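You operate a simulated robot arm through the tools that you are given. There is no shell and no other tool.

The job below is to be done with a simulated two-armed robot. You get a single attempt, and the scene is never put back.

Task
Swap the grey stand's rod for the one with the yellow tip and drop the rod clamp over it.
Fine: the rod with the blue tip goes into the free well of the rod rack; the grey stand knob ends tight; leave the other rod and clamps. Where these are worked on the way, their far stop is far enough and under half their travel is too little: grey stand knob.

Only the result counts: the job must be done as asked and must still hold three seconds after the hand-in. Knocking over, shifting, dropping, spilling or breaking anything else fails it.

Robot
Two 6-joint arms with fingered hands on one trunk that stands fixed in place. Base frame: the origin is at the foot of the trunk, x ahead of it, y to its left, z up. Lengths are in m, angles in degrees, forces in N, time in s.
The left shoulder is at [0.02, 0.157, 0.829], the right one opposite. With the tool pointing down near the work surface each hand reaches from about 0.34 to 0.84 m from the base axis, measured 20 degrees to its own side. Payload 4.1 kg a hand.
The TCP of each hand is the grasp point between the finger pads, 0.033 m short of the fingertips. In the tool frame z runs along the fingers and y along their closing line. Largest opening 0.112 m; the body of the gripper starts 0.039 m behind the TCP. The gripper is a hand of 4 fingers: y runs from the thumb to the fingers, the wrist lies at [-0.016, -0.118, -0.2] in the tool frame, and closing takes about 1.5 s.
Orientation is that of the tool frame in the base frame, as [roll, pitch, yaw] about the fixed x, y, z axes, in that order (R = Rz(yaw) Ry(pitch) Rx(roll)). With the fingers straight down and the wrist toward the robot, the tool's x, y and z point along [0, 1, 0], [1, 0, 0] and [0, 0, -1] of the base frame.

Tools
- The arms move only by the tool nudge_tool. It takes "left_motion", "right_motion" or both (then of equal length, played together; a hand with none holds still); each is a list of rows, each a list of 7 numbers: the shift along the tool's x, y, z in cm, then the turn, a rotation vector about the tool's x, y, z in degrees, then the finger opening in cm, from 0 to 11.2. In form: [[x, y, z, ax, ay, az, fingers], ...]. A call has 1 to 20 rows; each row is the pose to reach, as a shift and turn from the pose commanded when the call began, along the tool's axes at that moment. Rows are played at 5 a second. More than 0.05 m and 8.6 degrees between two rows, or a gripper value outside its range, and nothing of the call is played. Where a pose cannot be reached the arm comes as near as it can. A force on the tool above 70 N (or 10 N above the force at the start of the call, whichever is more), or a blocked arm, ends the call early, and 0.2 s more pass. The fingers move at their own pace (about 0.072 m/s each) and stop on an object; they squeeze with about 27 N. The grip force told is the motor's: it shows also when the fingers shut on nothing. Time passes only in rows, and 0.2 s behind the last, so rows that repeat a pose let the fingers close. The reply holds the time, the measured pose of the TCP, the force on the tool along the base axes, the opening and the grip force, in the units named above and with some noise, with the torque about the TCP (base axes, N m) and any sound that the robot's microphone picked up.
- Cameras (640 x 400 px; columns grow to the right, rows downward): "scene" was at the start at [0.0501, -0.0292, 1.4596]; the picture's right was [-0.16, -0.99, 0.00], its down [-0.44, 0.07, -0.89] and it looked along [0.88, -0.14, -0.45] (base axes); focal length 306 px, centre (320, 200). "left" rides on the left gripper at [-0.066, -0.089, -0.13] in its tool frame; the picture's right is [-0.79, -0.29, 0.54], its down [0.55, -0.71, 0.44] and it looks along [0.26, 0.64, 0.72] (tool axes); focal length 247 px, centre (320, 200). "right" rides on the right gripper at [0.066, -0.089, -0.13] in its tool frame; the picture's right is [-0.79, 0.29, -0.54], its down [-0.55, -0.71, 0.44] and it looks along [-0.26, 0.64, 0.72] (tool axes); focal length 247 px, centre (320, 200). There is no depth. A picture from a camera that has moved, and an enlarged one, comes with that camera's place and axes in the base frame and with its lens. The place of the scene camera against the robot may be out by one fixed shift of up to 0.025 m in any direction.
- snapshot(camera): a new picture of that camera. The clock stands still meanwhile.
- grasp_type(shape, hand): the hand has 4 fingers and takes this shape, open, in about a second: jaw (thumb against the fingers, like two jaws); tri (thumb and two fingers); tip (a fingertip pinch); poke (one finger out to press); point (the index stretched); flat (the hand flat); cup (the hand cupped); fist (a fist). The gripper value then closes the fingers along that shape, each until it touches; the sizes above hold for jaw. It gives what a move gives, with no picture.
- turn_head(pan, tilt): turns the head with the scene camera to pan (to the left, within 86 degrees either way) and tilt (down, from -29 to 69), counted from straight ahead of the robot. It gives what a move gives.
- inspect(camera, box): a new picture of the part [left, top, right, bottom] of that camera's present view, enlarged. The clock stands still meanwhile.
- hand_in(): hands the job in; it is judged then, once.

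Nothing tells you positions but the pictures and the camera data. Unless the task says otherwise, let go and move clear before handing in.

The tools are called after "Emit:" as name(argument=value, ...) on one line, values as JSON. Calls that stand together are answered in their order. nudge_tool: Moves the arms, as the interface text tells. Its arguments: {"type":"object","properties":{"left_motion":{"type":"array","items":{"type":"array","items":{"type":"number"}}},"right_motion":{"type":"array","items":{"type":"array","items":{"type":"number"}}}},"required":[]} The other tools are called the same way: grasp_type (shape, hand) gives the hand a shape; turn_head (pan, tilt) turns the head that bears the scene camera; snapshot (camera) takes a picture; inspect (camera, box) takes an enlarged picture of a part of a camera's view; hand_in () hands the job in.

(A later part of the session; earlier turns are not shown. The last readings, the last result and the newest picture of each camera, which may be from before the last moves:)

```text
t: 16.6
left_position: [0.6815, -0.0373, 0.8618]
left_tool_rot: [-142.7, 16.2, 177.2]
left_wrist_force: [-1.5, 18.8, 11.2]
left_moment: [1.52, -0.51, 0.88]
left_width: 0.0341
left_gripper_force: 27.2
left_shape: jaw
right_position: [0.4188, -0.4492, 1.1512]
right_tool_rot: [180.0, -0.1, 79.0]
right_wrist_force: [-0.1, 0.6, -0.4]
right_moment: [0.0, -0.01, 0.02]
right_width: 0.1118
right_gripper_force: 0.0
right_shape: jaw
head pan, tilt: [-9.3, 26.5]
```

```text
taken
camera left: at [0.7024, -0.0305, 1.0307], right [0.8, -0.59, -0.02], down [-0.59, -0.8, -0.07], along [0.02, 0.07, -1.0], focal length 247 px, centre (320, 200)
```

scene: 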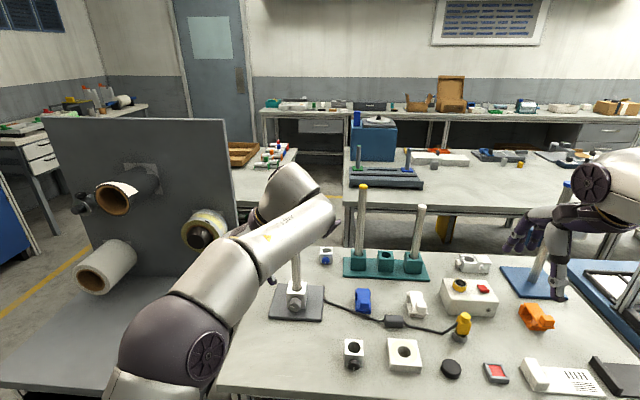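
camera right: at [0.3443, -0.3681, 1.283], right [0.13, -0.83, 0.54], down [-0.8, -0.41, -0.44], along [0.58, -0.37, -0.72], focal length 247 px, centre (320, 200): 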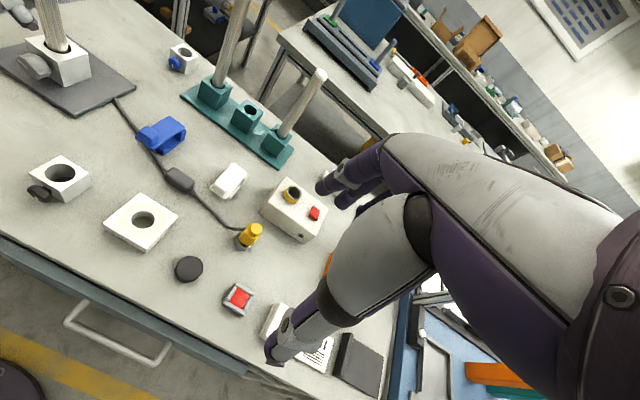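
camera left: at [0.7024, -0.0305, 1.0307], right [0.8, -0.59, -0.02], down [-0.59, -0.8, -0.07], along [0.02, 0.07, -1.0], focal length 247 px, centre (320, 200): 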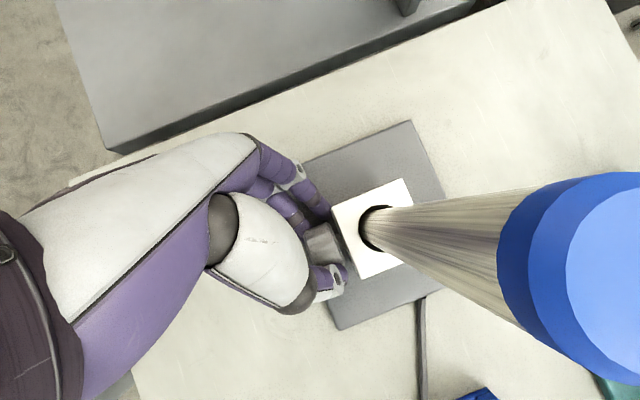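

The stand hasn't moved. I open gently while backing out along the hand's axis, then retract to look at the knob's tick mark from the scene camera.

Emit:
nudge_tool(left_motion=[[-0.2, 0, -0.5, 0, 0, 0, 4], [-0.4, 0, -1.1, 0, 0, 0, 5], [-0.7, 0, -1.9, 0, 0, 0, 6], [-1.0, 0, -2.8, 0, 0, 0, 7], [1.5, 0.5, -5, 0, 0, 0, 7], [5, 2, -7, 0, 0, 0, 7], [8, 5, -8, 0, 0, 0, 7], [10, 9, -9, 0, 0, 0, 7], [12, 13, -10, 0, 0, 0, 7], [12, 13, -10, 0, 0, 0, 7]])

Emit:
snapshot(camera="scene")

Emit:
inspect(camera="scene", box=[250, 240, 340, 330])

```text
t: 18.8
left_position: [0.5765, 0.1315, 0.8368]
left_tool_rot: [-142.3, 17.1, 177.6]
left_wrist_force: [13.9, -3.6, 47.8]
left_moment: [0.12, 0.25, 0.01]
left_width: 0.0642
left_gripper_force: 0.0
left_shape: jaw
right_position: [0.4192, -0.4514, 1.1519]
right_tool_rot: [180.0, 0.0, 79.2]
right_wrist_force: [0.1, 0.4, -0.1]
right_moment: [0.01, 0.0, -0.01]
right_width: 0.1116
right_gripper_force: 0.0
right_shape: jaw
head pan, tilt: [-9.3, 26.5]
```

```text
taken
```

scene: 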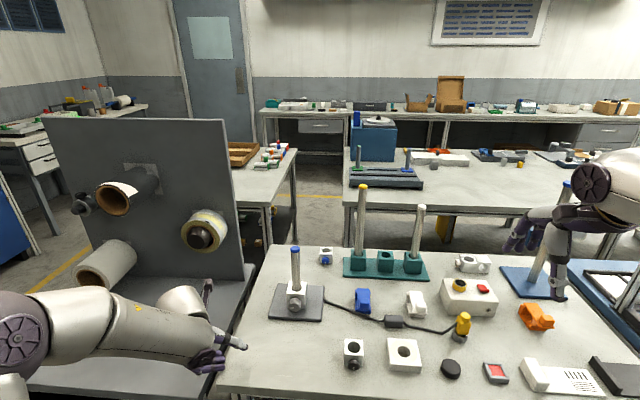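

```text
4.44 times, centred on (295, 285) of scene
camera zoom: at [0.0494, -0.0296, 1.4596], right [-0.16, -0.99, 0.0], down [-0.44, 0.07, -0.9], along [0.88, -0.14, -0.45], focal length 1359 px, centre (431, -178)
```

zoom: 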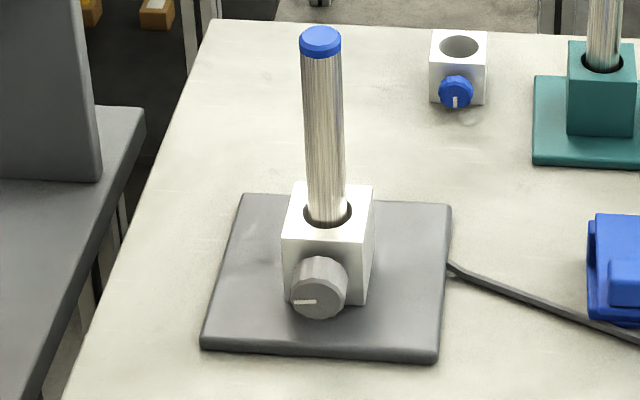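

The knob turned about 30° counter-clockwise (its tick went from ~10 o'clock to 9 o'clock), and the stand stayed put. But the left hand is now pressing down on the table edge, so I lift it straight up.

Emit:
nudge_tool(left_motion=[[-0.8, -1.6, -2.0, 0, 0, 0, 7], [-1.6, -3.1, -4.0, 0, 0, 0, 7], [-2.35, -4.68, -6.05, 0, 0, 0, 7], [-2.35, -4.68, -6.05, 0, 0, 0, 7]])

Emit:
snapshot(camera="scene")

```text
t: 19.8
left_position: [0.5758, 0.1318, 0.909]
left_tool_rot: [-142.6, 16.1, 177.3]
left_wrist_force: [0.9, 0.0, 0.4]
left_moment: [0.0, 0.01, -0.02]
left_width: 0.0694
left_gripper_force: 0.0
left_shape: jaw
right_position: [0.4183, -0.4504, 1.1518]
right_tool_rot: [180.0, 0.0, 79.2]
right_wrist_force: [-0.2, -0.4, 0.8]
right_moment: [-0.01, -0.01, 0.0]
right_width: 0.1117
right_gripper_force: 0.0
right_shape: jaw
head pan, tilt: [-9.3, 26.5]
```

```text
taken
```

scene: 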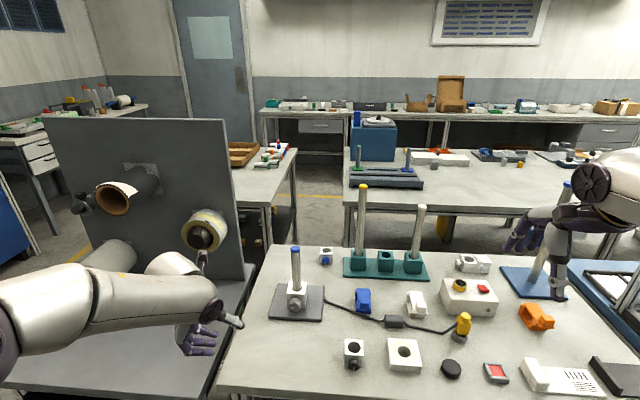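

Now I re-orient the left hand to lean right (-25°) in free space, ready for the next counter-clockwise stroke.

Emit:
nudge_tool(left_motion=[[-0.62, -1.95, 0.55, -7.2, 0, 2.6, 6], [-1.24, -3.9, 1.1, -14.3, 0, 5.2, 6], [-1.86, -5.85, 1.66, -21.5, 0, 7.8, 6], [-2.48, -7.8, 2.2, -28.6, 0, 10.35, 6], [-3.1, -9.75, 2.76, -35.8, 0, 12.9, 6], [-3.72, -11.7, 3.3, -43, 0, 15.5, 6], [-4.34, -13.65, 3.87, -50.1, 0, 18.1, 6], [-4.96, -15.59, 4.42, -57.3, 0, 20.7, 6], [-4.96, -15.59, 4.42, -57.3, 0, 20.7, 6]])

Emit:
snapshot(camera="scene")

Emit:
snapshot(camera="left")

```text
t: 21.8
left_position: [0.6004, -0.0198, 0.9791]
left_tool_rot: [153.3, 18.0, 156.6]
left_wrist_force: [0.2, 0.1, 0.0]
left_moment: [-0.05, -0.02, -0.02]
left_width: 0.0603
left_gripper_force: 0.1
left_shape: jaw
right_position: [0.4195, -0.4499, 1.1515]
right_tool_rot: [-180.0, 0.1, 79.3]
right_wrist_force: [0.0, -0.2, -0.5]
right_moment: [0.01, -0.02, -0.04]
right_width: 0.1116
right_gripper_force: 0.0
right_shape: jaw
head pan, tilt: [-9.3, 26.5]
```

```text
taken
```

scene: 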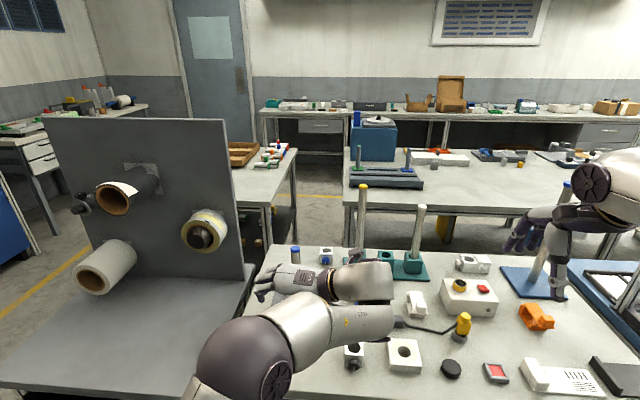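

```text
taken
camera left: at [0.582, -0.1631, 1.0718], right [0.86, -0.39, -0.33], down [-0.46, -0.28, -0.84], along [0.23, 0.88, -0.42], focal length 247 px, centre (320, 200)
```

left: 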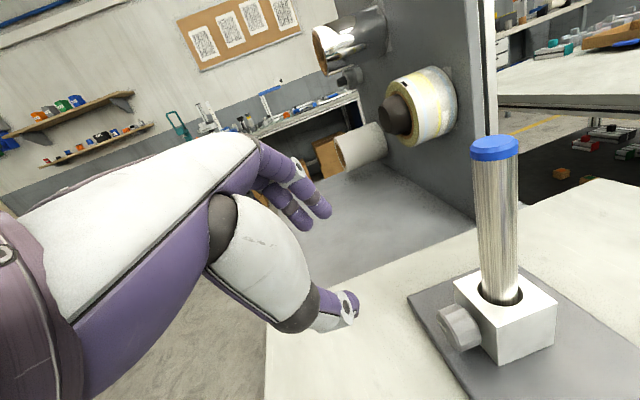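

Emit:
nudge_tool(left_motion=[[-1.2, -2.3, 4, 0, 0, 0, 6], [-2.44, -4.52, 7.91, 0, 0, 0, 6], [-1.84, -5.35, 9.56, 0, 0, 0, 6], [-1.24, -6.17, 11.2, 0, 0, 0, 6], [-2.3, -6.17, 11.6, 0, 0, 0, 6], [-3.4, -6.17, 12.0, 0, 0, 0, 6], [-4.53, -6.16, 12.41, 0, 0, 0, 6], [-4.53, -6.16, 12.41, 0, 0, 0, 6]])

Emit:
inspect(camera="left", box=[240, 140, 440, 320])

```text
t: 23.6
left_position: [0.6723, -0.0504, 0.8608]
left_tool_rot: [153.4, 18.1, 156.5]
left_wrist_force: [0.0, 0.3, -0.5]
left_moment: [0.02, 0.04, 0.01]
left_width: 0.0602
left_gripper_force: 0.0
left_shape: jaw
left hand out of reach, approached as far as the arm can: row 7, 8
right_position: [0.4204, -0.4498, 1.1517]
right_tool_rot: [-180.0, 0.0, 79.2]
right_wrist_force: [0.4, -1.0, 0.5]
right_moment: [0.01, 0.01, -0.03]
right_width: 0.1117
right_gripper_force: 0.2
right_shape: jaw
head pan, tilt: [-9.3, 26.5]
```

```text
2.22 times, centred on (340, 230) of left
camera zoom: at [0.6536, -0.1925, 0.9544], right [0.86, -0.39, -0.34], down [-0.46, -0.28, -0.84], along [0.23, 0.88, -0.42], focal length 549 px, centre (276, 133)
```

zoom: 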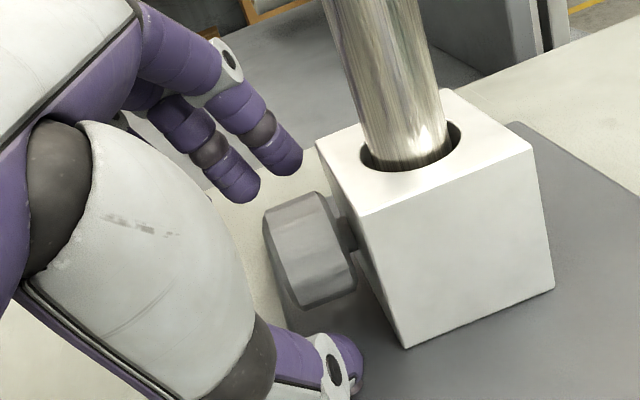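

The arm is 7 mm short of the target here (reach limit when leaning right), but the knob lies between thumb and fingers. I close on it here.

Emit:
nudge_tool(left_motion=[[0.66, 0, -0.24, 0, 0, 0, 5], [0.66, 0, -0.24, 0, 0, 0, 4], [0.66, 0, -0.24, 0, 0, 0, 3], [0.66, 0, -0.24, 0, 0, 0, 2], [0.66, 0, -0.24, 0, 0, 0, 1], [0.66, 0, -0.24, 0, 0, 0, 0], [0.66, 0, -0.24, 0, 0, 0, 0], [0.66, 0, -0.24, 0, 0, 0, 0]])

Emit:
inspect(camera="left", box=[240, 140, 440, 320])

```text
t: 25.4
left_position: [0.6638, -0.0468, 0.8623]
left_tool_rot: [153.3, 18.1, 156.8]
left_wrist_force: [-3.6, 11.5, 2.8]
left_moment: [0.27, 0.03, 0.15]
left_width: 0.0109
left_gripper_force: 26.7
left_shape: jaw
right_position: [0.4193, -0.4499, 1.1535]
right_tool_rot: [179.9, 0.1, 79.2]
right_wrist_force: [-0.2, 0.7, 0.5]
right_moment: [0.0, 0.03, 0.02]
right_width: 0.1116
right_gripper_force: 0.1
right_shape: jaw
head pan, tilt: [-9.3, 26.5]
```

```text
2.22 times, centred on (340, 230) of left
camera zoom: at [0.6466, -0.1897, 0.955], right [0.86, -0.38, -0.33], down [-0.45, -0.28, -0.84], along [0.23, 0.88, -0.42], focal length 549 px, centre (276, 133)
```

zoom: 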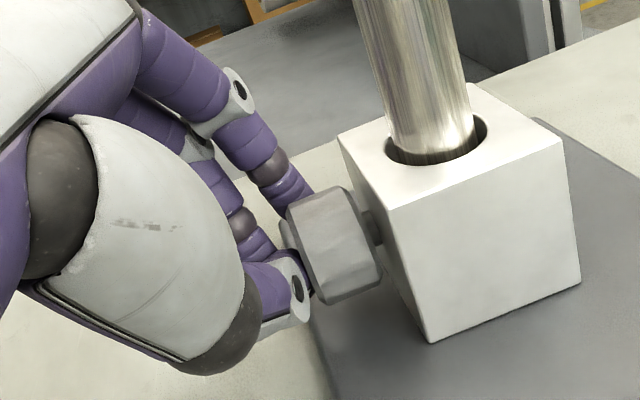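

The previous command had already been clipped to the reached pose, so I backed off too far and pinched only the knob's front edge. I open, lean back 15°, and move forward again.

Emit:
nudge_tool(left_motion=[[0, 0, 0, 0, 0, 0, 6], [0, 0, 0, 0, 0, 0, 6], [0, 0, 0, 0, 0, 0, 6], [0.01, 0.24, 0.02, 7.05, 0, -2.55, 6], [0.021, 0.466, 0.057, 14.1, 0, -5.1, 6], [-0.5, 0.466, 0.25, 14.1, 0, -5.1, 6], [-1.05, 0.466, 0.44, 14.1, 0, -5.1, 6], [-1.58, 0.466, 0.64, 14.1, 0, -5.1, 6], [-1.58, 0.466, 0.64, 14.1, 0, -5.1, 6]])

Emit:
inspect(camera="left", box=[240, 140, 440, 320])

```text
t: 27.4
left_position: [0.6828, -0.0485, 0.8638]
left_tool_rot: [169.3, 19.7, 161.8]
left_wrist_force: [0.0, -0.9, 0.3]
left_moment: [0.01, 0.0, 0.02]
left_width: 0.0595
left_gripper_force: 0.1
left_shape: jaw
left hand out of reach, approached as far as the arm can: row 5
right_position: [0.419, -0.4492, 1.1518]
right_tool_rot: [180.0, 0.0, 79.2]
right_wrist_force: [0.4, -0.4, 0.1]
right_moment: [0.02, 0.01, 0.02]
right_width: 0.1118
right_gripper_force: 0.0
right_shape: jaw
head pan, tilt: [-9.3, 26.5]
```

```text
2.22 times, centred on (340, 230) of left
camera zoom: at [0.671, -0.1629, 0.9892], right [0.84, -0.47, -0.28], down [-0.51, -0.48, -0.71], along [0.2, 0.74, -0.64], focal length 549 px, centre (276, 133)
```

zoom: 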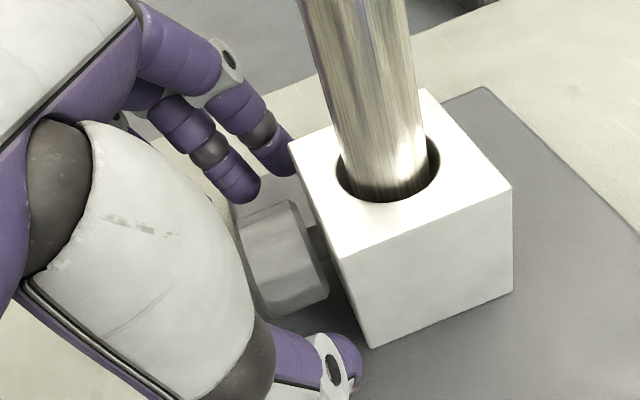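

Emit:
nudge_tool(left_motion=[[0.28, 0, -0.1, 0, 0, 0, 5], [0.28, 0, -0.1, 0, 0, 0, 4], [0.28, 0, -0.1, 0, 0, 0, 3], [0.28, 0, -0.1, 0, 0, 0, 2], [0.28, 0, -0.1, 0, 0, 0, 1], [0.28, 0, -0.1, 0, 0, 0, 0], [0.28, 0, -0.1, 0, 0, 0, 0], [0.28, 0, -0.1, 0, 0, 0, 0]])

Emit:
inspect(camera="left", box=[240, 140, 440, 320])

```text
t: 29.2
left_position: [0.6796, -0.0483, 0.8625]
left_tool_rot: [169.2, 19.7, 161.8]
left_wrist_force: [-2.3, -2.5, -2.2]
left_moment: [0.04, -0.03, 0.19]
left_width: 0.0264
left_gripper_force: 26.5
left_shape: jaw
right_position: [0.4198, -0.4515, 1.1519]
right_tool_rot: [180.0, 0.1, 79.2]
right_wrist_force: [1.1, 0.4, -0.6]
right_moment: [-0.02, 0.0, 0.01]
right_width: 0.1118
right_gripper_force: 0.1
right_shape: jaw
head pan, tilt: [-9.3, 26.5]
```

```text
2.22 times, centred on (340, 230) of left
camera zoom: at [0.668, -0.1629, 0.9888], right [0.84, -0.47, -0.28], down [-0.51, -0.48, -0.71], along [0.2, 0.74, -0.64], focal length 549 px, centre (276, 133)
```

zoom: 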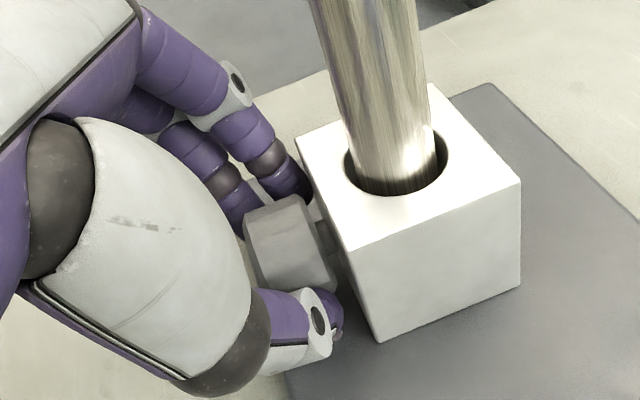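

Emit:
nudge_tool(left_motion=[[0.005, 0.217, 0.013, 6.58, 0, -2.38, 0], [0.018, 0.431, 0.05, 13.16, 0, -4.76, 0], [0.04, 0.638, 0.111, 19.74, 0, -7.14, 0], [0.04, 0.638, 0.111, 19.74, 0, -7.14, 0]])

Emit:
nudge_tool(left_motion=[[0.005, 0.217, 0.013, 6.58, 0, -2.38, 0], [0.018, 0.431, 0.05, 13.16, 0, -4.76, 0], [0.04, 0.638, 0.111, 19.74, 0, -7.14, 0], [0.04, 0.638, 0.111, 19.74, 0, -7.14, 0]])

Emit:
inspect(camera="left", box=[240, 140, 440, 320])

Emit:
inspect(camera="right", box=[0, 0, 200, 120])

```text
t: 30.0
left_position: [0.6845, -0.041, 0.8652]
left_tool_rot: [-170.8, 18.3, 169.7]
left_wrist_force: [-28.5, 9.4, 12.9]
left_moment: [0.7, 0.15, 0.9]
left_width: 0.0261
left_gripper_force: 26.5
left_shape: jaw
left hand out of reach, approached as far as the arm can: row 2, 3, 4
right_position: [0.4188, -0.4497, 1.153]
right_tool_rot: [179.8, 0.0, 79.2]
right_wrist_force: [1.0, 0.4, -0.2]
right_moment: [-0.02, 0.01, -0.02]
right_width: 0.1117
right_gripper_force: 0.0
right_shape: jaw
head pan, tilt: [-9.3, 26.5]
stopped in row 4 (left hand): the force on the tool passed its limit at 77 N (the readings are from after the stop); the commanded pose is now the measured one
```

```text
t: 30.5
left_position: [0.6851, -0.0382, 0.8675]
left_tool_rot: [-162.8, 16.5, 172.9]
left_wrist_force: [-31.5, 10.9, 16.3]
left_moment: [0.62, 0.42, 0.7]
left_width: 0.0263
left_gripper_force: 26.9
left_shape: jaw
left hand out of reach, approached as far as the arm can: row 1, 2
right_position: [0.4178, -0.4496, 1.1523]
right_tool_rot: [179.9, -0.1, 79.2]
right_wrist_force: [0.5, -0.6, 1.0]
right_moment: [-0.03, 0.04, -0.02]
right_width: 0.1116
right_gripper_force: 0.1
right_shape: jaw
head pan, tilt: [-9.3, 26.5]
stopped in row 2 (left hand): the force on the tool passed its limit at 76 N (the readings are from after the stop); the commanded pose is now the measured one
```

```text
2.22 times, centred on (340, 230) of left
camera zoom: at [0.7011, -0.0868, 1.0304], right [0.82, -0.54, -0.19], down [-0.57, -0.74, -0.35], along [0.05, 0.4, -0.92], focal length 549 px, centre (276, 133)
```

zoom: 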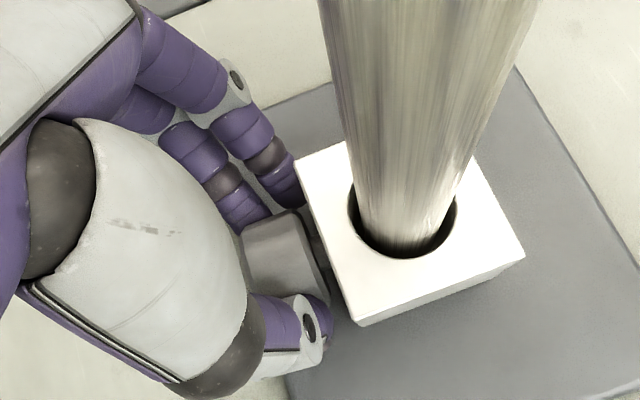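

```text
3.20 times, centred on (100, 60) of right
camera zoom: at [0.3426, -0.3677, 1.2838], right [0.13, -0.83, 0.54], down [-0.8, -0.41, -0.44], along [0.58, -0.37, -0.72], focal length 790 px, centre (1024, 648)
```

zoom: 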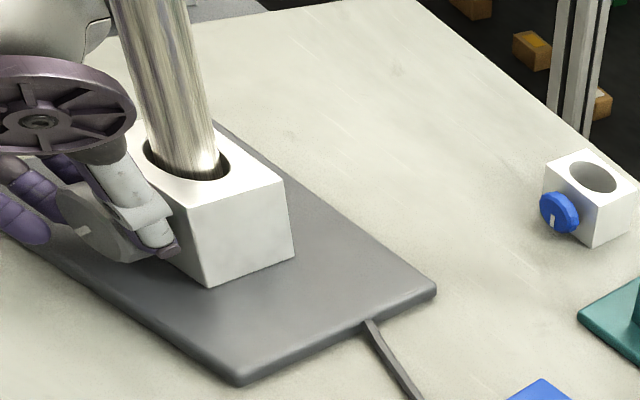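

The arm reports its limit and 77 N was reached; I check the arm's configuration before going on.

Emit:
snapshot(camera="scene")

Emit:
snapshot(camera="right")

```text
taken
```

scene: 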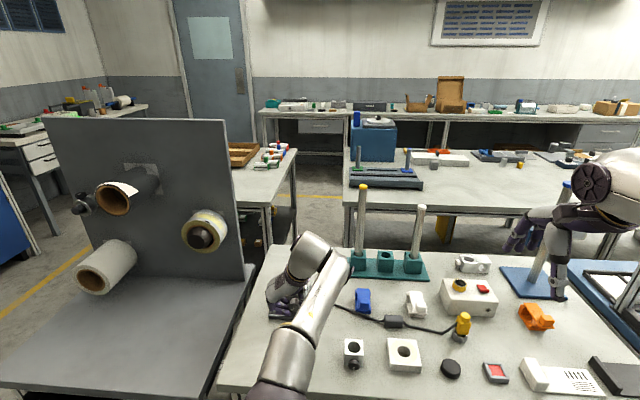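

```text
taken
camera right: at [0.3426, -0.3677, 1.2838], right [0.13, -0.83, 0.54], down [-0.8, -0.41, -0.44], along [0.58, -0.37, -0.72], focal length 247 px, centre (320, 200)
```

right: 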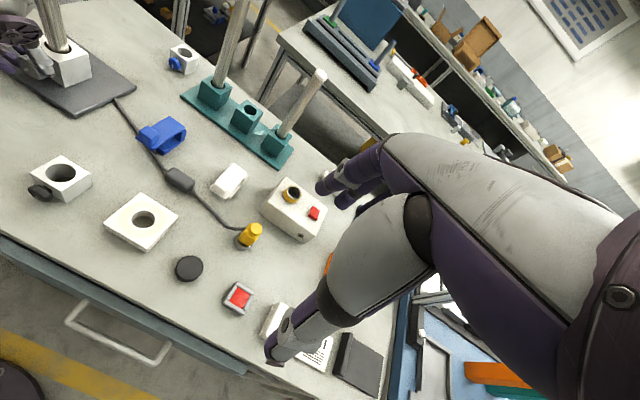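

The arm flipped to another elbow branch when it was stretched at its limit. I release the knob, back out upward, and look at the knob's tick.

Emit:
nudge_tool(left_motion=[[0.38, 0.02, -0.12, 0, 0, 0, 0], [0.38, 0.02, -0.3, 0, 0, 0, 3.5], [0.38, 0, -1.0, 0, 0, 0, 5], [0.5, 0, -2, 0, 0, 0, 6], [1.0, 0, -4, 0, 0, 0, 6], [3, -1.2, -7.5, 0, 0, 0, 6], [4.77, -2.5, -11.6, 0, 0, 0, 6], [4.77, -2.5, -11.6, 0, 0, 0, 6]])

Emit:
snapshot(camera="scene")

Emit:
inspect(camera="left", box=[300, 150, 560, 400])

```text
t: 30.9
left_position: [0.6877, -0.0378, 0.8676]
left_tool_rot: [-163.7, 15.2, 173.1]
left_wrist_force: [-32.6, 8.7, 16.0]
left_moment: [0.51, 0.49, 0.67]
left_width: 0.0269
left_gripper_force: 26.8
left_shape: jaw
left hand out of reach, approached as far as the arm can: row 1
right_position: [0.4172, -0.4496, 1.1535]
right_tool_rot: [179.9, 0.0, 79.1]
right_wrist_force: [-0.4, -0.1, 1.2]
right_moment: [-0.04, -0.01, 0.02]
right_width: 0.1116
right_gripper_force: 0.1
right_shape: jaw
head pan, tilt: [-9.3, 26.5]
stopped in row 1 (left hand): the force on the tool passed its limit at 77 N (the readings are from after the stop); the commanded pose is now the measured one
```

```text
taken
```

scene: 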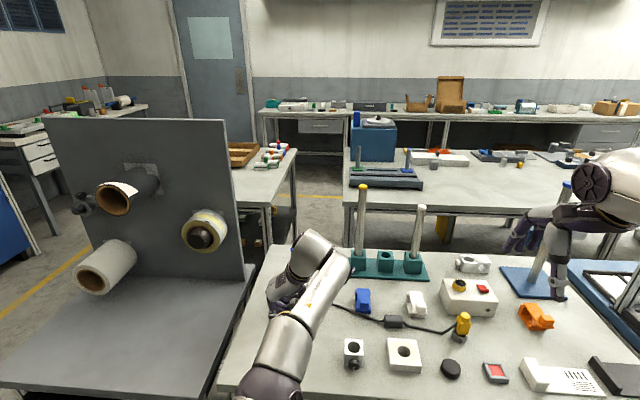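

```text
1.60 times, centred on (430, 275) of left
camera zoom: at [0.7055, -0.09, 1.029], right [0.82, -0.53, -0.21], down [-0.57, -0.74, -0.36], along [0.03, 0.41, -0.91], focal length 395 px, centre (144, 80)
```

zoom: 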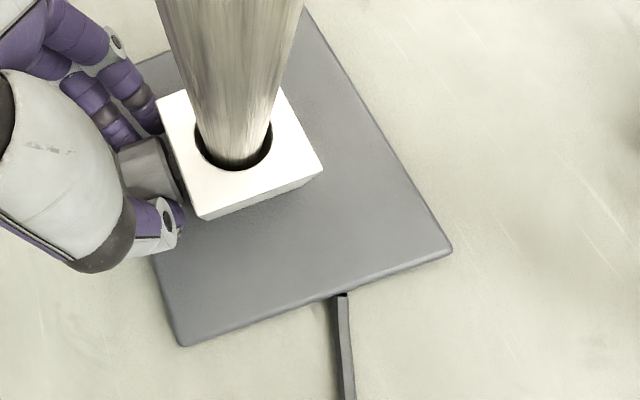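

I first just open the fingers without moving the arm.

Emit:
nudge_tool(left_motion=[[0, 0, 0, 0, 0, 0, 4.5], [0, 0, 0, 0, 0, 0, 5.5]])

```text
t: 31.5
left_position: [0.6868, -0.0379, 0.8638]
left_tool_rot: [-163.6, 15.2, 173.2]
left_wrist_force: [-28.2, 5.1, 9.0]
left_moment: [0.28, 0.52, 0.46]
left_width: 0.0516
left_gripper_force: 0.1
left_shape: jaw
right_position: [0.4182, -0.4505, 1.1514]
right_tool_rot: [179.9, 0.0, 79.2]
right_wrist_force: [-0.4, 0.1, 0.0]
right_moment: [0.01, 0.0, 0.0]
right_width: 0.1116
right_gripper_force: 0.1
right_shape: jaw
head pan, tilt: [-9.3, 26.5]
```

Emit:
nudge_tool(left_motion=[[0.3, 0, -0.5, 0, 0, 0, 5.5], [0.6, 0, -1.0, 0, 0, 0, 5.5], [0.9, 0, -2.0, 0, 0, 0, 5.5], [1.2, 0, -3.0, 0, 0, 0, 5.5]])

Emit:
snapshot(camera="left")

```text
t: 32.5
left_position: [0.6795, -0.0325, 0.8908]
left_tool_rot: [-163.4, 15.4, 173.2]
left_wrist_force: [0.2, 0.0, -0.5]
left_moment: [-0.01, 0.0, 0.0]
left_width: 0.0545
left_gripper_force: 0.0
left_shape: jaw
left hand out of reach, approached as far as the arm can: row 3, 4
right_position: [0.4196, -0.4499, 1.1521]
right_tool_rot: [179.9, 0.0, 79.2]
right_wrist_force: [-0.4, 0.5, -0.3]
right_moment: [0.01, 0.03, 0.01]
right_width: 0.1118
right_gripper_force: 0.1
right_shape: jaw
head pan, tilt: [-9.3, 26.5]
```

```text
taken
camera left: at [0.6975, -0.0837, 1.0537], right [0.82, -0.53, -0.21], down [-0.57, -0.74, -0.35], along [0.03, 0.41, -0.91], focal length 247 px, centre (320, 200)
```

left: 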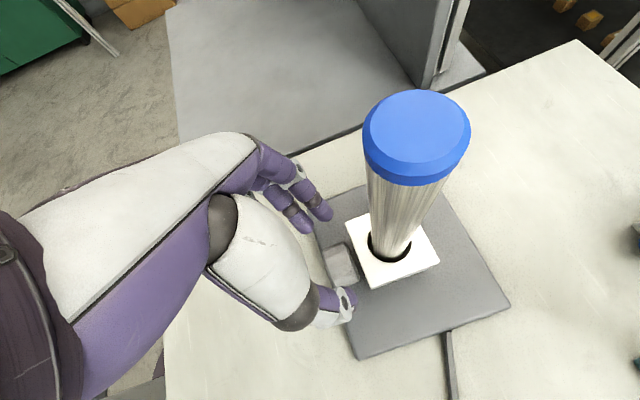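

Emit:
nudge_tool(left_motion=[[1.5, -0.4, -2.5, 0, 0, 0, 6], [3.5, -0.8, -4.5, 0, 0, 0, 6], [6, -1.3, -6.5, 0, 0, 0, 6], [8.2, -1.8, -8.4, 0, 0, 0, 6], [8.2, -1.8, -8.4, 0, 0, 0, 6]])

Emit:
snapshot(camera="scene")

Emit:
inspect(camera="scene", box=[250, 240, 340, 330])

```text
t: 33.9
left_position: [0.6833, -0.0285, 1.1223]
left_tool_rot: [-145.4, 36.3, -171.2]
left_wrist_force: [-0.5, 0.9, 0.4]
left_moment: [-0.03, -0.02, -0.01]
left_width: 0.0599
left_gripper_force: 0.0
left_shape: jaw
left hand out of reach, approached as far as the arm can: row 1, 2, 3, 4, 5
right_position: [0.4188, -0.4497, 1.1516]
right_tool_rot: [179.9, 0.0, 79.2]
right_wrist_force: [0.8, 0.7, 0.9]
right_moment: [-0.05, -0.11, 0.0]
right_width: 0.1119
right_gripper_force: 0.1
right_shape: jaw
head pan, tilt: [-9.3, 26.5]
stopped in row 5 (left hand): the arm was blocked; the commanded pose is now the measured one
```

```text
taken
```

scene: 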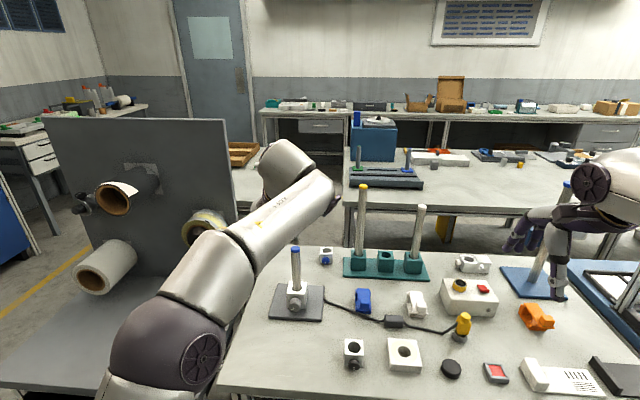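

```text
4.44 times, centred on (295, 285) of scene
camera zoom: at [0.0495, -0.0285, 1.4596], right [-0.16, -0.99, 0.0], down [-0.44, 0.07, -0.9], along [0.88, -0.14, -0.45], focal length 1359 px, centre (431, -178)
```

zoom: 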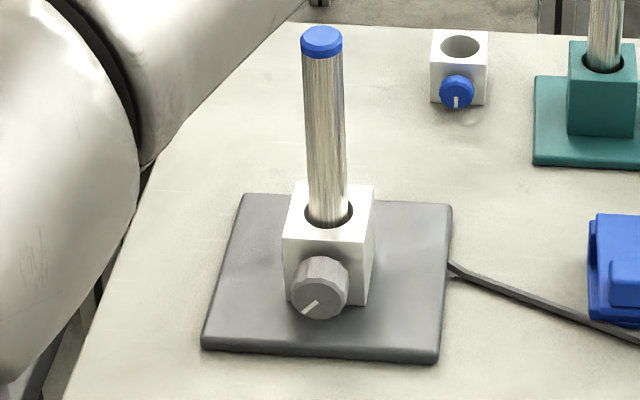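

The knob has now turned about 84° in total (tick at about 7:30), and nothing was knocked. The arm flipped back to the outer-elbow configuration, so I re-orient the hand in free space.

Emit:
nudge_tool(left_motion=[[2.15, 0.46, -0.07, -4.56, 4.35, 3.04, 6], [4.3, 0.93, -0.14, -9.12, 8.7, 6.08, 6], [6.46, 1.39, -0.2, -13.68, 13.05, 9.12, 6], [8.6, 1.86, -0.28, -18.24, 17.4, 12.16, 6], [10.77, 2.32, -0.35, -22.8, 21.75, 15.2, 6], [10.77, 2.32, -0.35, -22.8, 21.75, 15.2, 6]])

Emit:
snapshot(camera="scene")

```text
t: 35.3
left_position: [0.5995, -0.0211, 1.0506]
left_tool_rot: [-179.9, 19.8, 165.2]
left_wrist_force: [-0.4, 0.3, 0.2]
left_moment: [-0.01, -0.01, 0.0]
left_width: 0.06
left_gripper_force: 0.0
left_shape: jaw
right_position: [0.4196, -0.4494, 1.1519]
right_tool_rot: [179.9, 0.0, 79.2]
right_wrist_force: [-0.1, 0.3, 0.6]
right_moment: [0.03, 0.0, 0.01]
right_width: 0.1117
right_gripper_force: 0.0
right_shape: jaw
head pan, tilt: [-9.3, 26.5]
```

```text
taken
```

scene: 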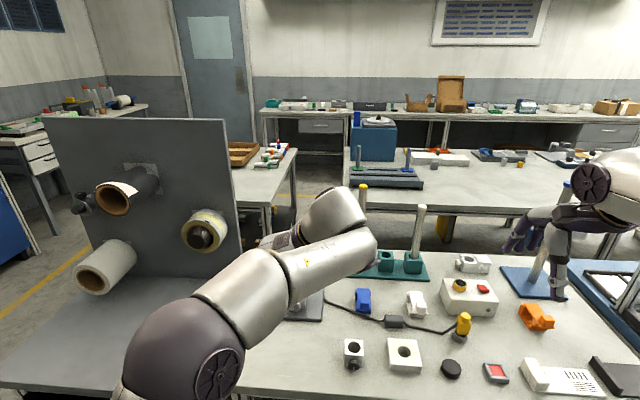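

Emit:
nudge_tool(left_motion=[[-0.14, -0.08, 3.25, 0, 0, 0, 6], [-0.28, -0.15, 6.5, 0, 0, 0, 6], [-0.43, -0.23, 9.8, 0, 0, 0, 6], [-0.57, -0.3, 13.0, 0, 0, 0, 6], [0.53, -0.3, 16.1, 0, 0, 0, 6], [1.63, -0.3, 19.1, 0, 0, 0, 6], [0.5, -0.3, 19.6, 0, 0, 0, 6], [-0.6, -0.28, 19.95, 0, 0, 0, 6], [-1.66, -0.28, 20.33, 0, 0, 0, 6], [-1.66, -0.28, 20.33, 0, 0, 0, 6]])

Emit:
inspect(camera="left", box=[240, 140, 440, 320])

```text
t: 37.5
left_position: [0.681, -0.0449, 0.8659]
left_tool_rot: [180.0, 19.9, 165.2]
left_wrist_force: [0.5, 0.6, 0.0]
left_moment: [0.03, 0.02, -0.01]
left_width: 0.0599
left_gripper_force: 0.0
left_shape: jaw
right_position: [0.4201, -0.4505, 1.1508]
right_tool_rot: [180.0, 0.0, 79.2]
right_wrist_force: [-0.7, 0.1, 0.1]
right_moment: [0.0, 0.0, -0.01]
right_width: 0.1116
right_gripper_force: 0.1
right_shape: jaw
head pan, tilt: [-9.3, 26.5]
```

```text
2.22 times, centred on (340, 230) of left
camera zoom: at [0.6759, -0.1362, 1.0099], right [0.82, -0.51, -0.24], down [-0.54, -0.59, -0.6], along [0.17, 0.62, -0.77], focal length 549 px, centre (276, 133)
```

zoom: 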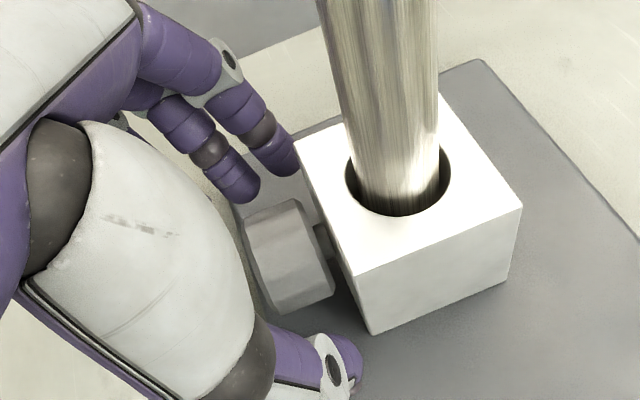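

Emit:
nudge_tool(left_motion=[[0, 0, 0, 0, 0, 0, 5], [0, 0, 0, 0, 0, 0, 4], [0, 0, 0, 0, 0, 0, 3], [0, 0, 0, 0, 0, 0, 2], [0, 0, 0, 0, 0, 0, 1], [0, 0, 0, 0, 0, 0, 0], [0, 0, 0, 0, 0, 0, 0], [0, 0, 0, 0, 0, 0, 0]])

Emit:
nudge_tool(left_motion=[[0.005, 0.25, 0.014, 6.58, 0, -2.38, 0], [0.021, 0.496, 0.057, 13.16, 0, -4.76, 0], [0.046, 0.735, 0.128, 19.74, 0, -7.14, 0], [0.046, 0.735, 0.128, 19.74, 0, -7.14, 0]])

Emit:
inspect(camera="left", box=[240, 140, 440, 320])

```text
t: 39.3
left_position: [0.6811, -0.0448, 0.8654]
left_tool_rot: [-180.0, 19.9, 165.2]
left_wrist_force: [-7.1, -3.2, -1.3]
left_moment: [-0.01, 0.12, 0.23]
left_width: 0.0303
left_gripper_force: 27.1
left_shape: jaw
right_position: [0.4192, -0.4508, 1.1503]
right_tool_rot: [-180.0, -0.1, 79.2]
right_wrist_force: [0.2, 0.0, 0.2]
right_moment: [0.01, -0.01, 0.03]
right_width: 0.1117
right_gripper_force: 0.0
right_shape: jaw
head pan, tilt: [-9.3, 26.5]
```

```text
t: 40.3
left_position: [0.6836, -0.0355, 0.8653]
left_tool_rot: [-157.7, 18.7, 172.7]
left_wrist_force: [-15.5, 10.0, 21.8]
left_moment: [0.74, -0.14, 0.58]
left_width: 0.0298
left_gripper_force: 26.8
left_shape: jaw
right_position: [0.419, -0.4492, 1.1522]
right_tool_rot: [-180.0, 0.1, 79.2]
right_wrist_force: [0.2, 0.3, -0.3]
right_moment: [-0.02, 0.02, 0.0]
right_width: 0.1115
right_gripper_force: 0.1
right_shape: jaw
head pan, tilt: [-9.3, 26.5]
```

```text
2.22 times, centred on (340, 230) of left
camera zoom: at [0.6928, -0.0712, 1.0332], right [0.81, -0.58, -0.11], down [-0.58, -0.76, -0.3], along [0.09, 0.31, -0.95], focal length 549 px, centre (276, 133)
```

zoom: 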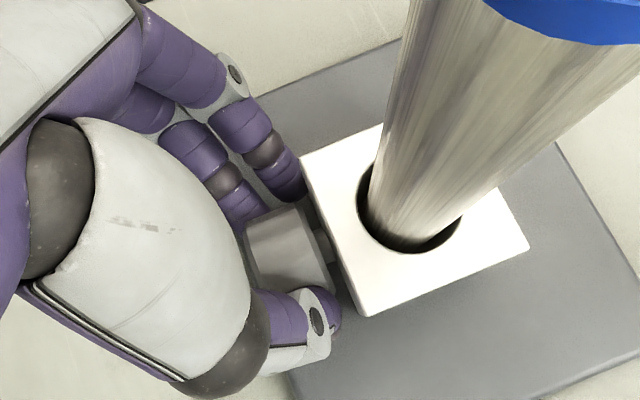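

Emit:
nudge_tool(left_motion=[[0.06, 0.25, -0.1, 6.58, 0, -2.38, 0], [0.12, 0.496, -0.18, 13.16, 0, -4.76, 0], [0.15, 0.735, -0.13, 19.74, 0, -7.14, 0], [0.15, 0.735, -0.13, 19.74, 0, -7.14, 0]])

Emit:
snapshot(camera="left")

```text
t: 41.3
left_position: [0.6844, -0.0273, 0.8625]
left_tool_rot: [-136.3, 15.0, 178.9]
left_wrist_force: [3.1, 30.3, 22.0]
left_moment: [1.72, -0.65, 0.93]
left_width: 0.0316
left_gripper_force: 27.2
left_shape: jaw
right_position: [0.4197, -0.4484, 1.1517]
right_tool_rot: [180.0, 0.0, 79.3]
right_wrist_force: [0.1, 0.4, 0.3]
right_moment: [-0.01, 0.0, -0.05]
right_width: 0.1117
right_gripper_force: 0.1
right_shape: jaw
head pan, tilt: [-9.3, 26.5]
```

```text
taken
camera left: at [0.7097, -0.0024, 1.03], right [0.8, -0.59, 0.02], down [-0.59, -0.8, 0.03], along [0.0, -0.03, -1.0], focal length 247 px, centre (320, 200)
```

left: 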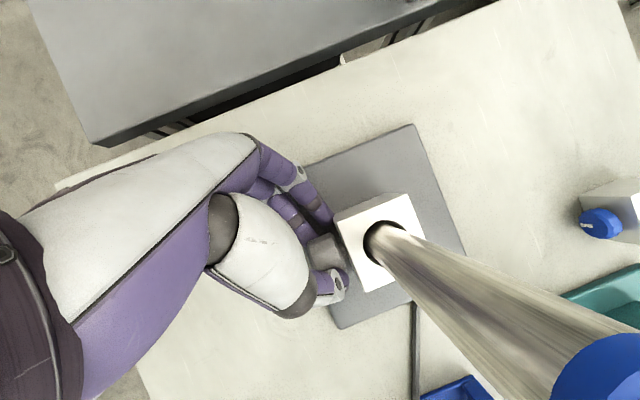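

Emit:
nudge_tool(left_motion=[[-0.17, 0, -0.47, 0, 0, 0, 4], [-0.41, 0, -1.13, 0, 0, 0, 5], [-0.75, 0, -2.07, 0, 0, 0, 6], [-1.36, 0, -3.76, 0, 0, 0, 6], [-2.04, 0, -5.64, 0, 0, 0, 6], [0, 0, -6.4, 0, 0, 0, 6], [2.5, -1, -9.5, 0, 0, 0, 6], [2.5, -1, -9.5, 0, 0, 0, 6]])

Emit:
snapshot(camera="scene")

Emit:
inspect(camera="scene", box=[250, 240, 340, 330])

```text
t: 43.1
left_position: [0.6428, 0.0311, 0.9286]
left_tool_rot: [-136.1, 14.6, 178.8]
left_wrist_force: [0.5, -0.5, -0.2]
left_moment: [-0.01, -0.01, 0.0]
left_width: 0.0598
left_gripper_force: 0.1
left_shape: jaw
right_position: [0.4209, -0.4488, 1.1522]
right_tool_rot: [-179.9, 0.0, 79.2]
right_wrist_force: [-0.5, -0.2, -1.0]
right_moment: [0.02, 0.03, 0.01]
right_width: 0.1115
right_gripper_force: 0.1
right_shape: jaw
head pan, tilt: [-9.3, 26.5]
```

```text
taken
```

scene: 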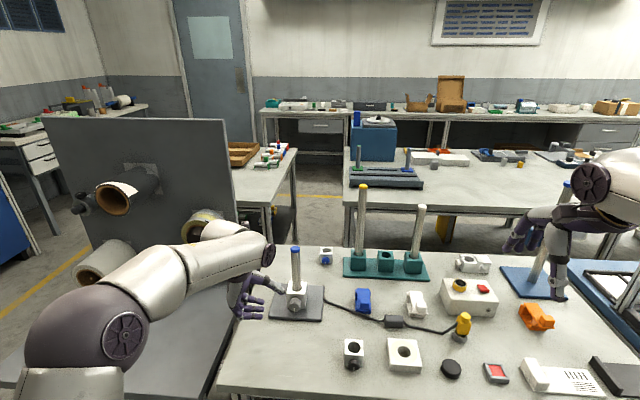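

```text
4.44 times, centred on (295, 285) of scene
camera zoom: at [0.0502, -0.0292, 1.4596], right [-0.16, -0.99, 0.0], down [-0.44, 0.07, -0.89], along [0.88, -0.14, -0.45], focal length 1359 px, centre (431, -178)
```

zoom: 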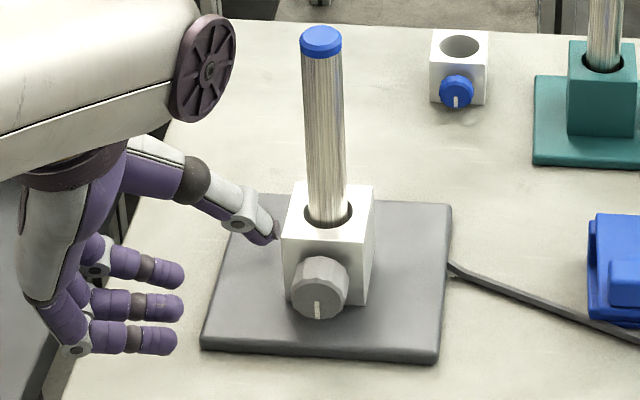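

The tick is now at 6 o'clock, about 128° from the start, with no stop felt yet. I do another stroke to find the stop.

Emit:
nudge_tool(left_motion=[[0.27, -1.5, -0.4, -7.9, 0, 2.86, 6], [0.54, -3.0, -0.5, -15.8, 0, 5.72, 6], [0.8, -4.5, -0.5, -23.7, 0, 8.58, 6], [1.1, -6.0, -0.5, -31.6, 0, 11.44, 6], [1.35, -7.6, -0.49, -39.5, 0, 14.3, 6], [1.35, -7.6, -0.49, -39.5, 0, 14.3, 6]])

```text
t: 44.5
left_position: [0.6147, -0.0219, 0.9793]
left_tool_rot: [-180.0, 20.0, 165.3]
left_wrist_force: [-0.4, 1.3, 0.3]
left_moment: [0.02, -0.02, 0.02]
left_width: 0.0597
left_gripper_force: 0.1
left_shape: jaw
right_position: [0.4206, -0.4491, 1.1523]
right_tool_rot: [-180.0, 0.0, 79.3]
right_wrist_force: [-0.2, 0.5, 0.1]
right_moment: [0.02, 0.01, 0.01]
right_width: 0.1117
right_gripper_force: 0.0
right_shape: jaw
head pan, tilt: [-9.3, 26.5]
```

Emit:
nudge_tool(left_motion=[[-0.8, -0.3, 2.9, 0, 0, 0, 6], [-1.57, -0.61, 5.81, 0, 0, 0, 6], [-0.5, -0.61, 8.85, 0, 0, 0, 6], [0.61, -0.61, 11.88, 0, 0, 0, 6], [-0.5, -0.6, 12.28, 0, 0, 0, 6], [-1.6, -0.59, 12.68, 0, 0, 0, 6], [-2.69, -0.58, 13.07, 0, 0, 0, 6], [-2.69, -0.58, 13.07, 0, 0, 0, 6], [-2.69, -0.58, 13.07, 0, 0, 0, 4], [-2.69, -0.58, 13.07, 0, 0, 0, 3], [-2.69, -0.58, 13.07, 0, 0, 0, 2], [-2.69, -0.58, 13.07, 0, 0, 0, 1], [-2.69, -0.58, 13.07, 0, 0, 0, 0], [-2.69, -0.58, 13.07, 0, 0, 0, 0], [-2.69, -0.58, 13.07, 0, 0, 0, 0]])

Emit:
nudge_tool(left_motion=[[0.05, 0.25, -0.1, 6.58, 0, -2.38, 0], [0.1, 0.496, -0.1, 13.16, 0, -4.76, 0], [0.12, 0.735, -0.04, 19.74, 0, -7.14, 0], [0.12, 0.735, -0.04, 19.74, 0, -7.14, 0]])

```text
t: 47.7
left_position: [0.6792, -0.0465, 0.8658]
left_tool_rot: [-179.9, 19.9, 165.1]
left_wrist_force: [-0.1, -3.0, -0.4]
left_moment: [-0.03, 0.01, -0.01]
left_width: 0.0284
left_gripper_force: 27.3
left_shape: jaw
right_position: [0.4206, -0.4501, 1.151]
right_tool_rot: [180.0, -0.1, 79.1]
right_wrist_force: [-0.8, -0.2, 0.6]
right_moment: [0.02, 0.01, -0.02]
right_width: 0.1114
right_gripper_force: 0.0
right_shape: jaw
head pan, tilt: [-9.3, 26.5]
```

```text
t: 48.7
left_position: [0.6806, -0.0373, 0.8672]
left_tool_rot: [-157.6, 18.7, 172.6]
left_wrist_force: [5.5, 13.3, 12.6]
left_moment: [0.63, -0.38, 0.17]
left_width: 0.029
left_gripper_force: 27.0
left_shape: jaw
right_position: [0.4197, -0.4487, 1.1516]
right_tool_rot: [180.0, 0.0, 79.2]
right_wrist_force: [0.3, -0.1, -0.8]
right_moment: [0.02, 0.01, -0.02]
right_width: 0.1117
right_gripper_force: 0.1
right_shape: jaw
head pan, tilt: [-9.3, 26.5]
```

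Emit:
nudge_tool(left_motion=[[0.05, 0.25, -0.1, 6.58, 0, -2.38, 0], [0.1, 0.496, -0.1, 13.16, 0, -4.76, 0], [0.12, 0.735, -0.04, 19.74, 0, -7.14, 0], [0.12, 0.735, -0.04, 19.74, 0, -7.14, 0]])

Emit:
nudge_tool(left_motion=[[-0.17, 0, -0.47, 0, 0, 0, 4], [-0.41, 0, -1.13, 0, 0, 0, 5], [-0.75, 0, -2.07, 0, 0, 0, 6], [-1.36, 0, -3.76, 0, 0, 0, 6], [-2.04, 0, -5.64, 0, 0, 0, 6], [0, 0, -6.4, 0, 0, 0, 6], [2.5, -1, -9.5, 0, 0, 0, 6], [2.5, -1, -9.5, 0, 0, 0, 6]])

Emit:
inspect(camera="scene", box=[250, 240, 340, 330])

```text
t: 49.7
left_position: [0.6828, -0.0283, 0.865]
left_tool_rot: [-136.4, 15.0, 178.9]
left_wrist_force: [14.8, 30.5, 18.1]
left_moment: [1.1, -0.68, 0.41]
left_width: 0.0295
left_gripper_force: 26.8
left_shape: jaw
right_position: [0.4206, -0.4493, 1.1517]
right_tool_rot: [-180.0, -0.1, 79.2]
right_wrist_force: [0.0, -0.3, -0.7]
right_moment: [0.02, -0.06, 0.03]
right_width: 0.1119
right_gripper_force: 0.1
right_shape: jaw
head pan, tilt: [-9.3, 26.5]
```

```text
t: 51.5
left_position: [0.639, 0.0267, 0.9278]
left_tool_rot: [-136.2, 14.6, 178.8]
left_wrist_force: [0.1, -0.4, -0.7]
left_moment: [0.01, 0.03, 0.01]
left_width: 0.0597
left_gripper_force: 0.1
left_shape: jaw
right_position: [0.4194, -0.4505, 1.1507]
right_tool_rot: [-179.9, 0.0, 79.3]
right_wrist_force: [-0.4, -0.9, 0.0]
right_moment: [0.02, 0.04, 0.01]
right_width: 0.1116
right_gripper_force: 0.1
right_shape: jaw
head pan, tilt: [-9.3, 26.5]
```

```text
4.44 times, centred on (295, 285) of scene
camera zoom: at [0.0502, -0.0292, 1.4596], right [-0.16, -0.99, 0.0], down [-0.44, 0.07, -0.89], along [0.88, -0.14, -0.45], focal length 1359 px, centre (431, -178)
```

zoom: 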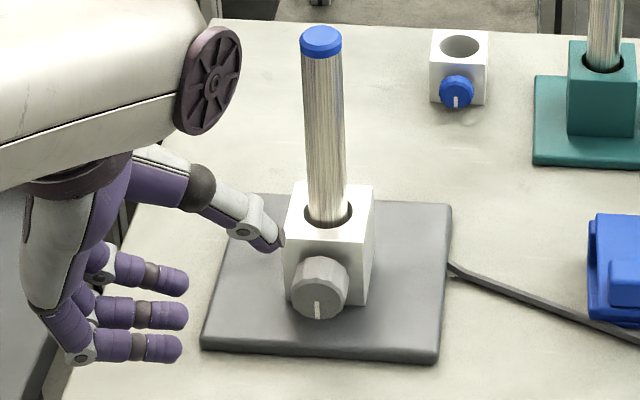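

The tick stayed at 6 o'clock, so the knob is at its far (loose) stop after ~128° of travel; tight is at about 10 o'clock. I retract the left arm and bring the right arm in to take the blue rod.

Emit:
nudge_tool(left_motion=[[1.8, -0.6, -2.8, -4.9, 0, 1.8, 6], [3.7, -1.2, -5.6, -9.9, 0, 3.6, 6], [5.5, -1.8, -8.4, -14.8, 0, 5.4, 6], [7.3, -2.4, -11.2, -19.7, 0, 7.1, 6], [9.2, -3.0, -14, -24.7, 0, 8.9, 6], [11, -3.6, -16.8, -29.6, 0, 10.7, 6], [12.8, -4.2, -19.6, -34.5, 0, 12.5, 6], [14.65, -4.8, -22.4, -39.5, 0, 14.3, 6], [14.65, -4.8, -22.4, -39.5, 0, 14.3, 6]])

Emit:
snapshot(camera="scene")

```text
t: 53.5
left_position: [0.452, 0.1498, 1.0814]
left_tool_rot: [-180.0, 19.8, 165.1]
left_wrist_force: [-0.2, -0.5, -0.3]
left_moment: [0.01, 0.03, -0.01]
left_width: 0.0598
left_gripper_force: 0.0
left_shape: jaw
right_position: [0.419, -0.45, 1.1505]
right_tool_rot: [-180.0, 0.0, 79.2]
right_wrist_force: [-0.3, 0.1, 0.2]
right_moment: [0.01, 0.01, 0.03]
right_width: 0.1118
right_gripper_force: 0.2
right_shape: jaw
head pan, tilt: [-9.3, 26.5]
```

```text
taken
```

scene: 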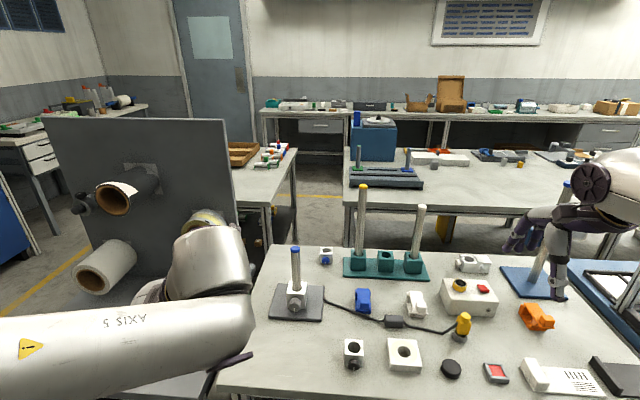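

Now I move the left hand further aside and start turning the right hand so its fingers can grip the vertical rods from the front.

Emit:
nudge_tool(left_motion=[[1.3, 1.9, -1.3, 0, 0, 0, 6], [2.6, 3.7, -2.6, 0, 0, 0, 6], [3.8, 5.6, -3.9, 0, 0, 0, 6], [5.1, 7.4, -5.2, 0, 0, 0, 6], [6.4, 9.3, -6.4, 0, 0, 0, 6], [7.7, 11.2, -7.7, 0, 0, 0, 6], [9, 13, -9, 0, 0, 0, 6], [10.2, 14.9, -10.3, 0, 0, 0, 6], [11.5, 16.8, -11.6, 0, 0, 0, 6], [11.5, 16.8, -11.6, 0, 0, 0, 6]], right_motion=[[0.7, 0.5, 0, 0, 0, 7.7, 8], [1.3, 1.1, 0, 0, 0, 15.4, 8], [2, 1.7, 0, 0, 0, 23.1, 8], [2.7, 2.2, 0, 0, 0, 30.8, 8], [3.3, 2.8, 0, 0, 0, 38.4, 8], [4, 3.3, 0, 0, 0, 46.1, 8], [4.7, 3.9, 0, 0, 0, 53.8, 8], [5.3, 4.4, 0, 0, 0, 61.5, 8], [6, 5, 0, 0, 0, 69.2, 8], [6, 5, 0, 0, 0, 69.2, 8]])

Emit:
snapshot(camera="scene")

```text
t: 55.7
left_position: [0.3501, 0.3539, 1.1499]
left_tool_rot: [180.0, 19.9, 165.3]
left_wrist_force: [1.0, 0.3, -0.4]
left_moment: [0.0, 0.0, -0.03]
left_width: 0.0595
left_gripper_force: 0.1
left_shape: jaw
right_position: [0.4782, -0.4012, 1.1513]
right_tool_rot: [-180.0, -0.1, 9.9]
right_wrist_force: [0.3, -0.5, 0.8]
right_moment: [0.03, -0.01, -0.02]
right_width: 0.0802
right_gripper_force: 0.1
right_shape: jaw
head pan, tilt: [-9.3, 26.5]
```

```text
taken
```

scene: 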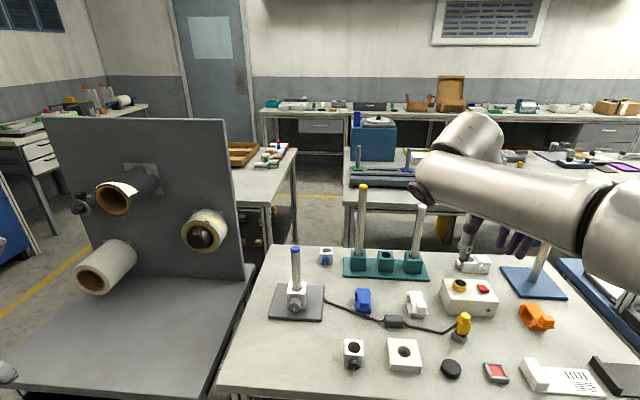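

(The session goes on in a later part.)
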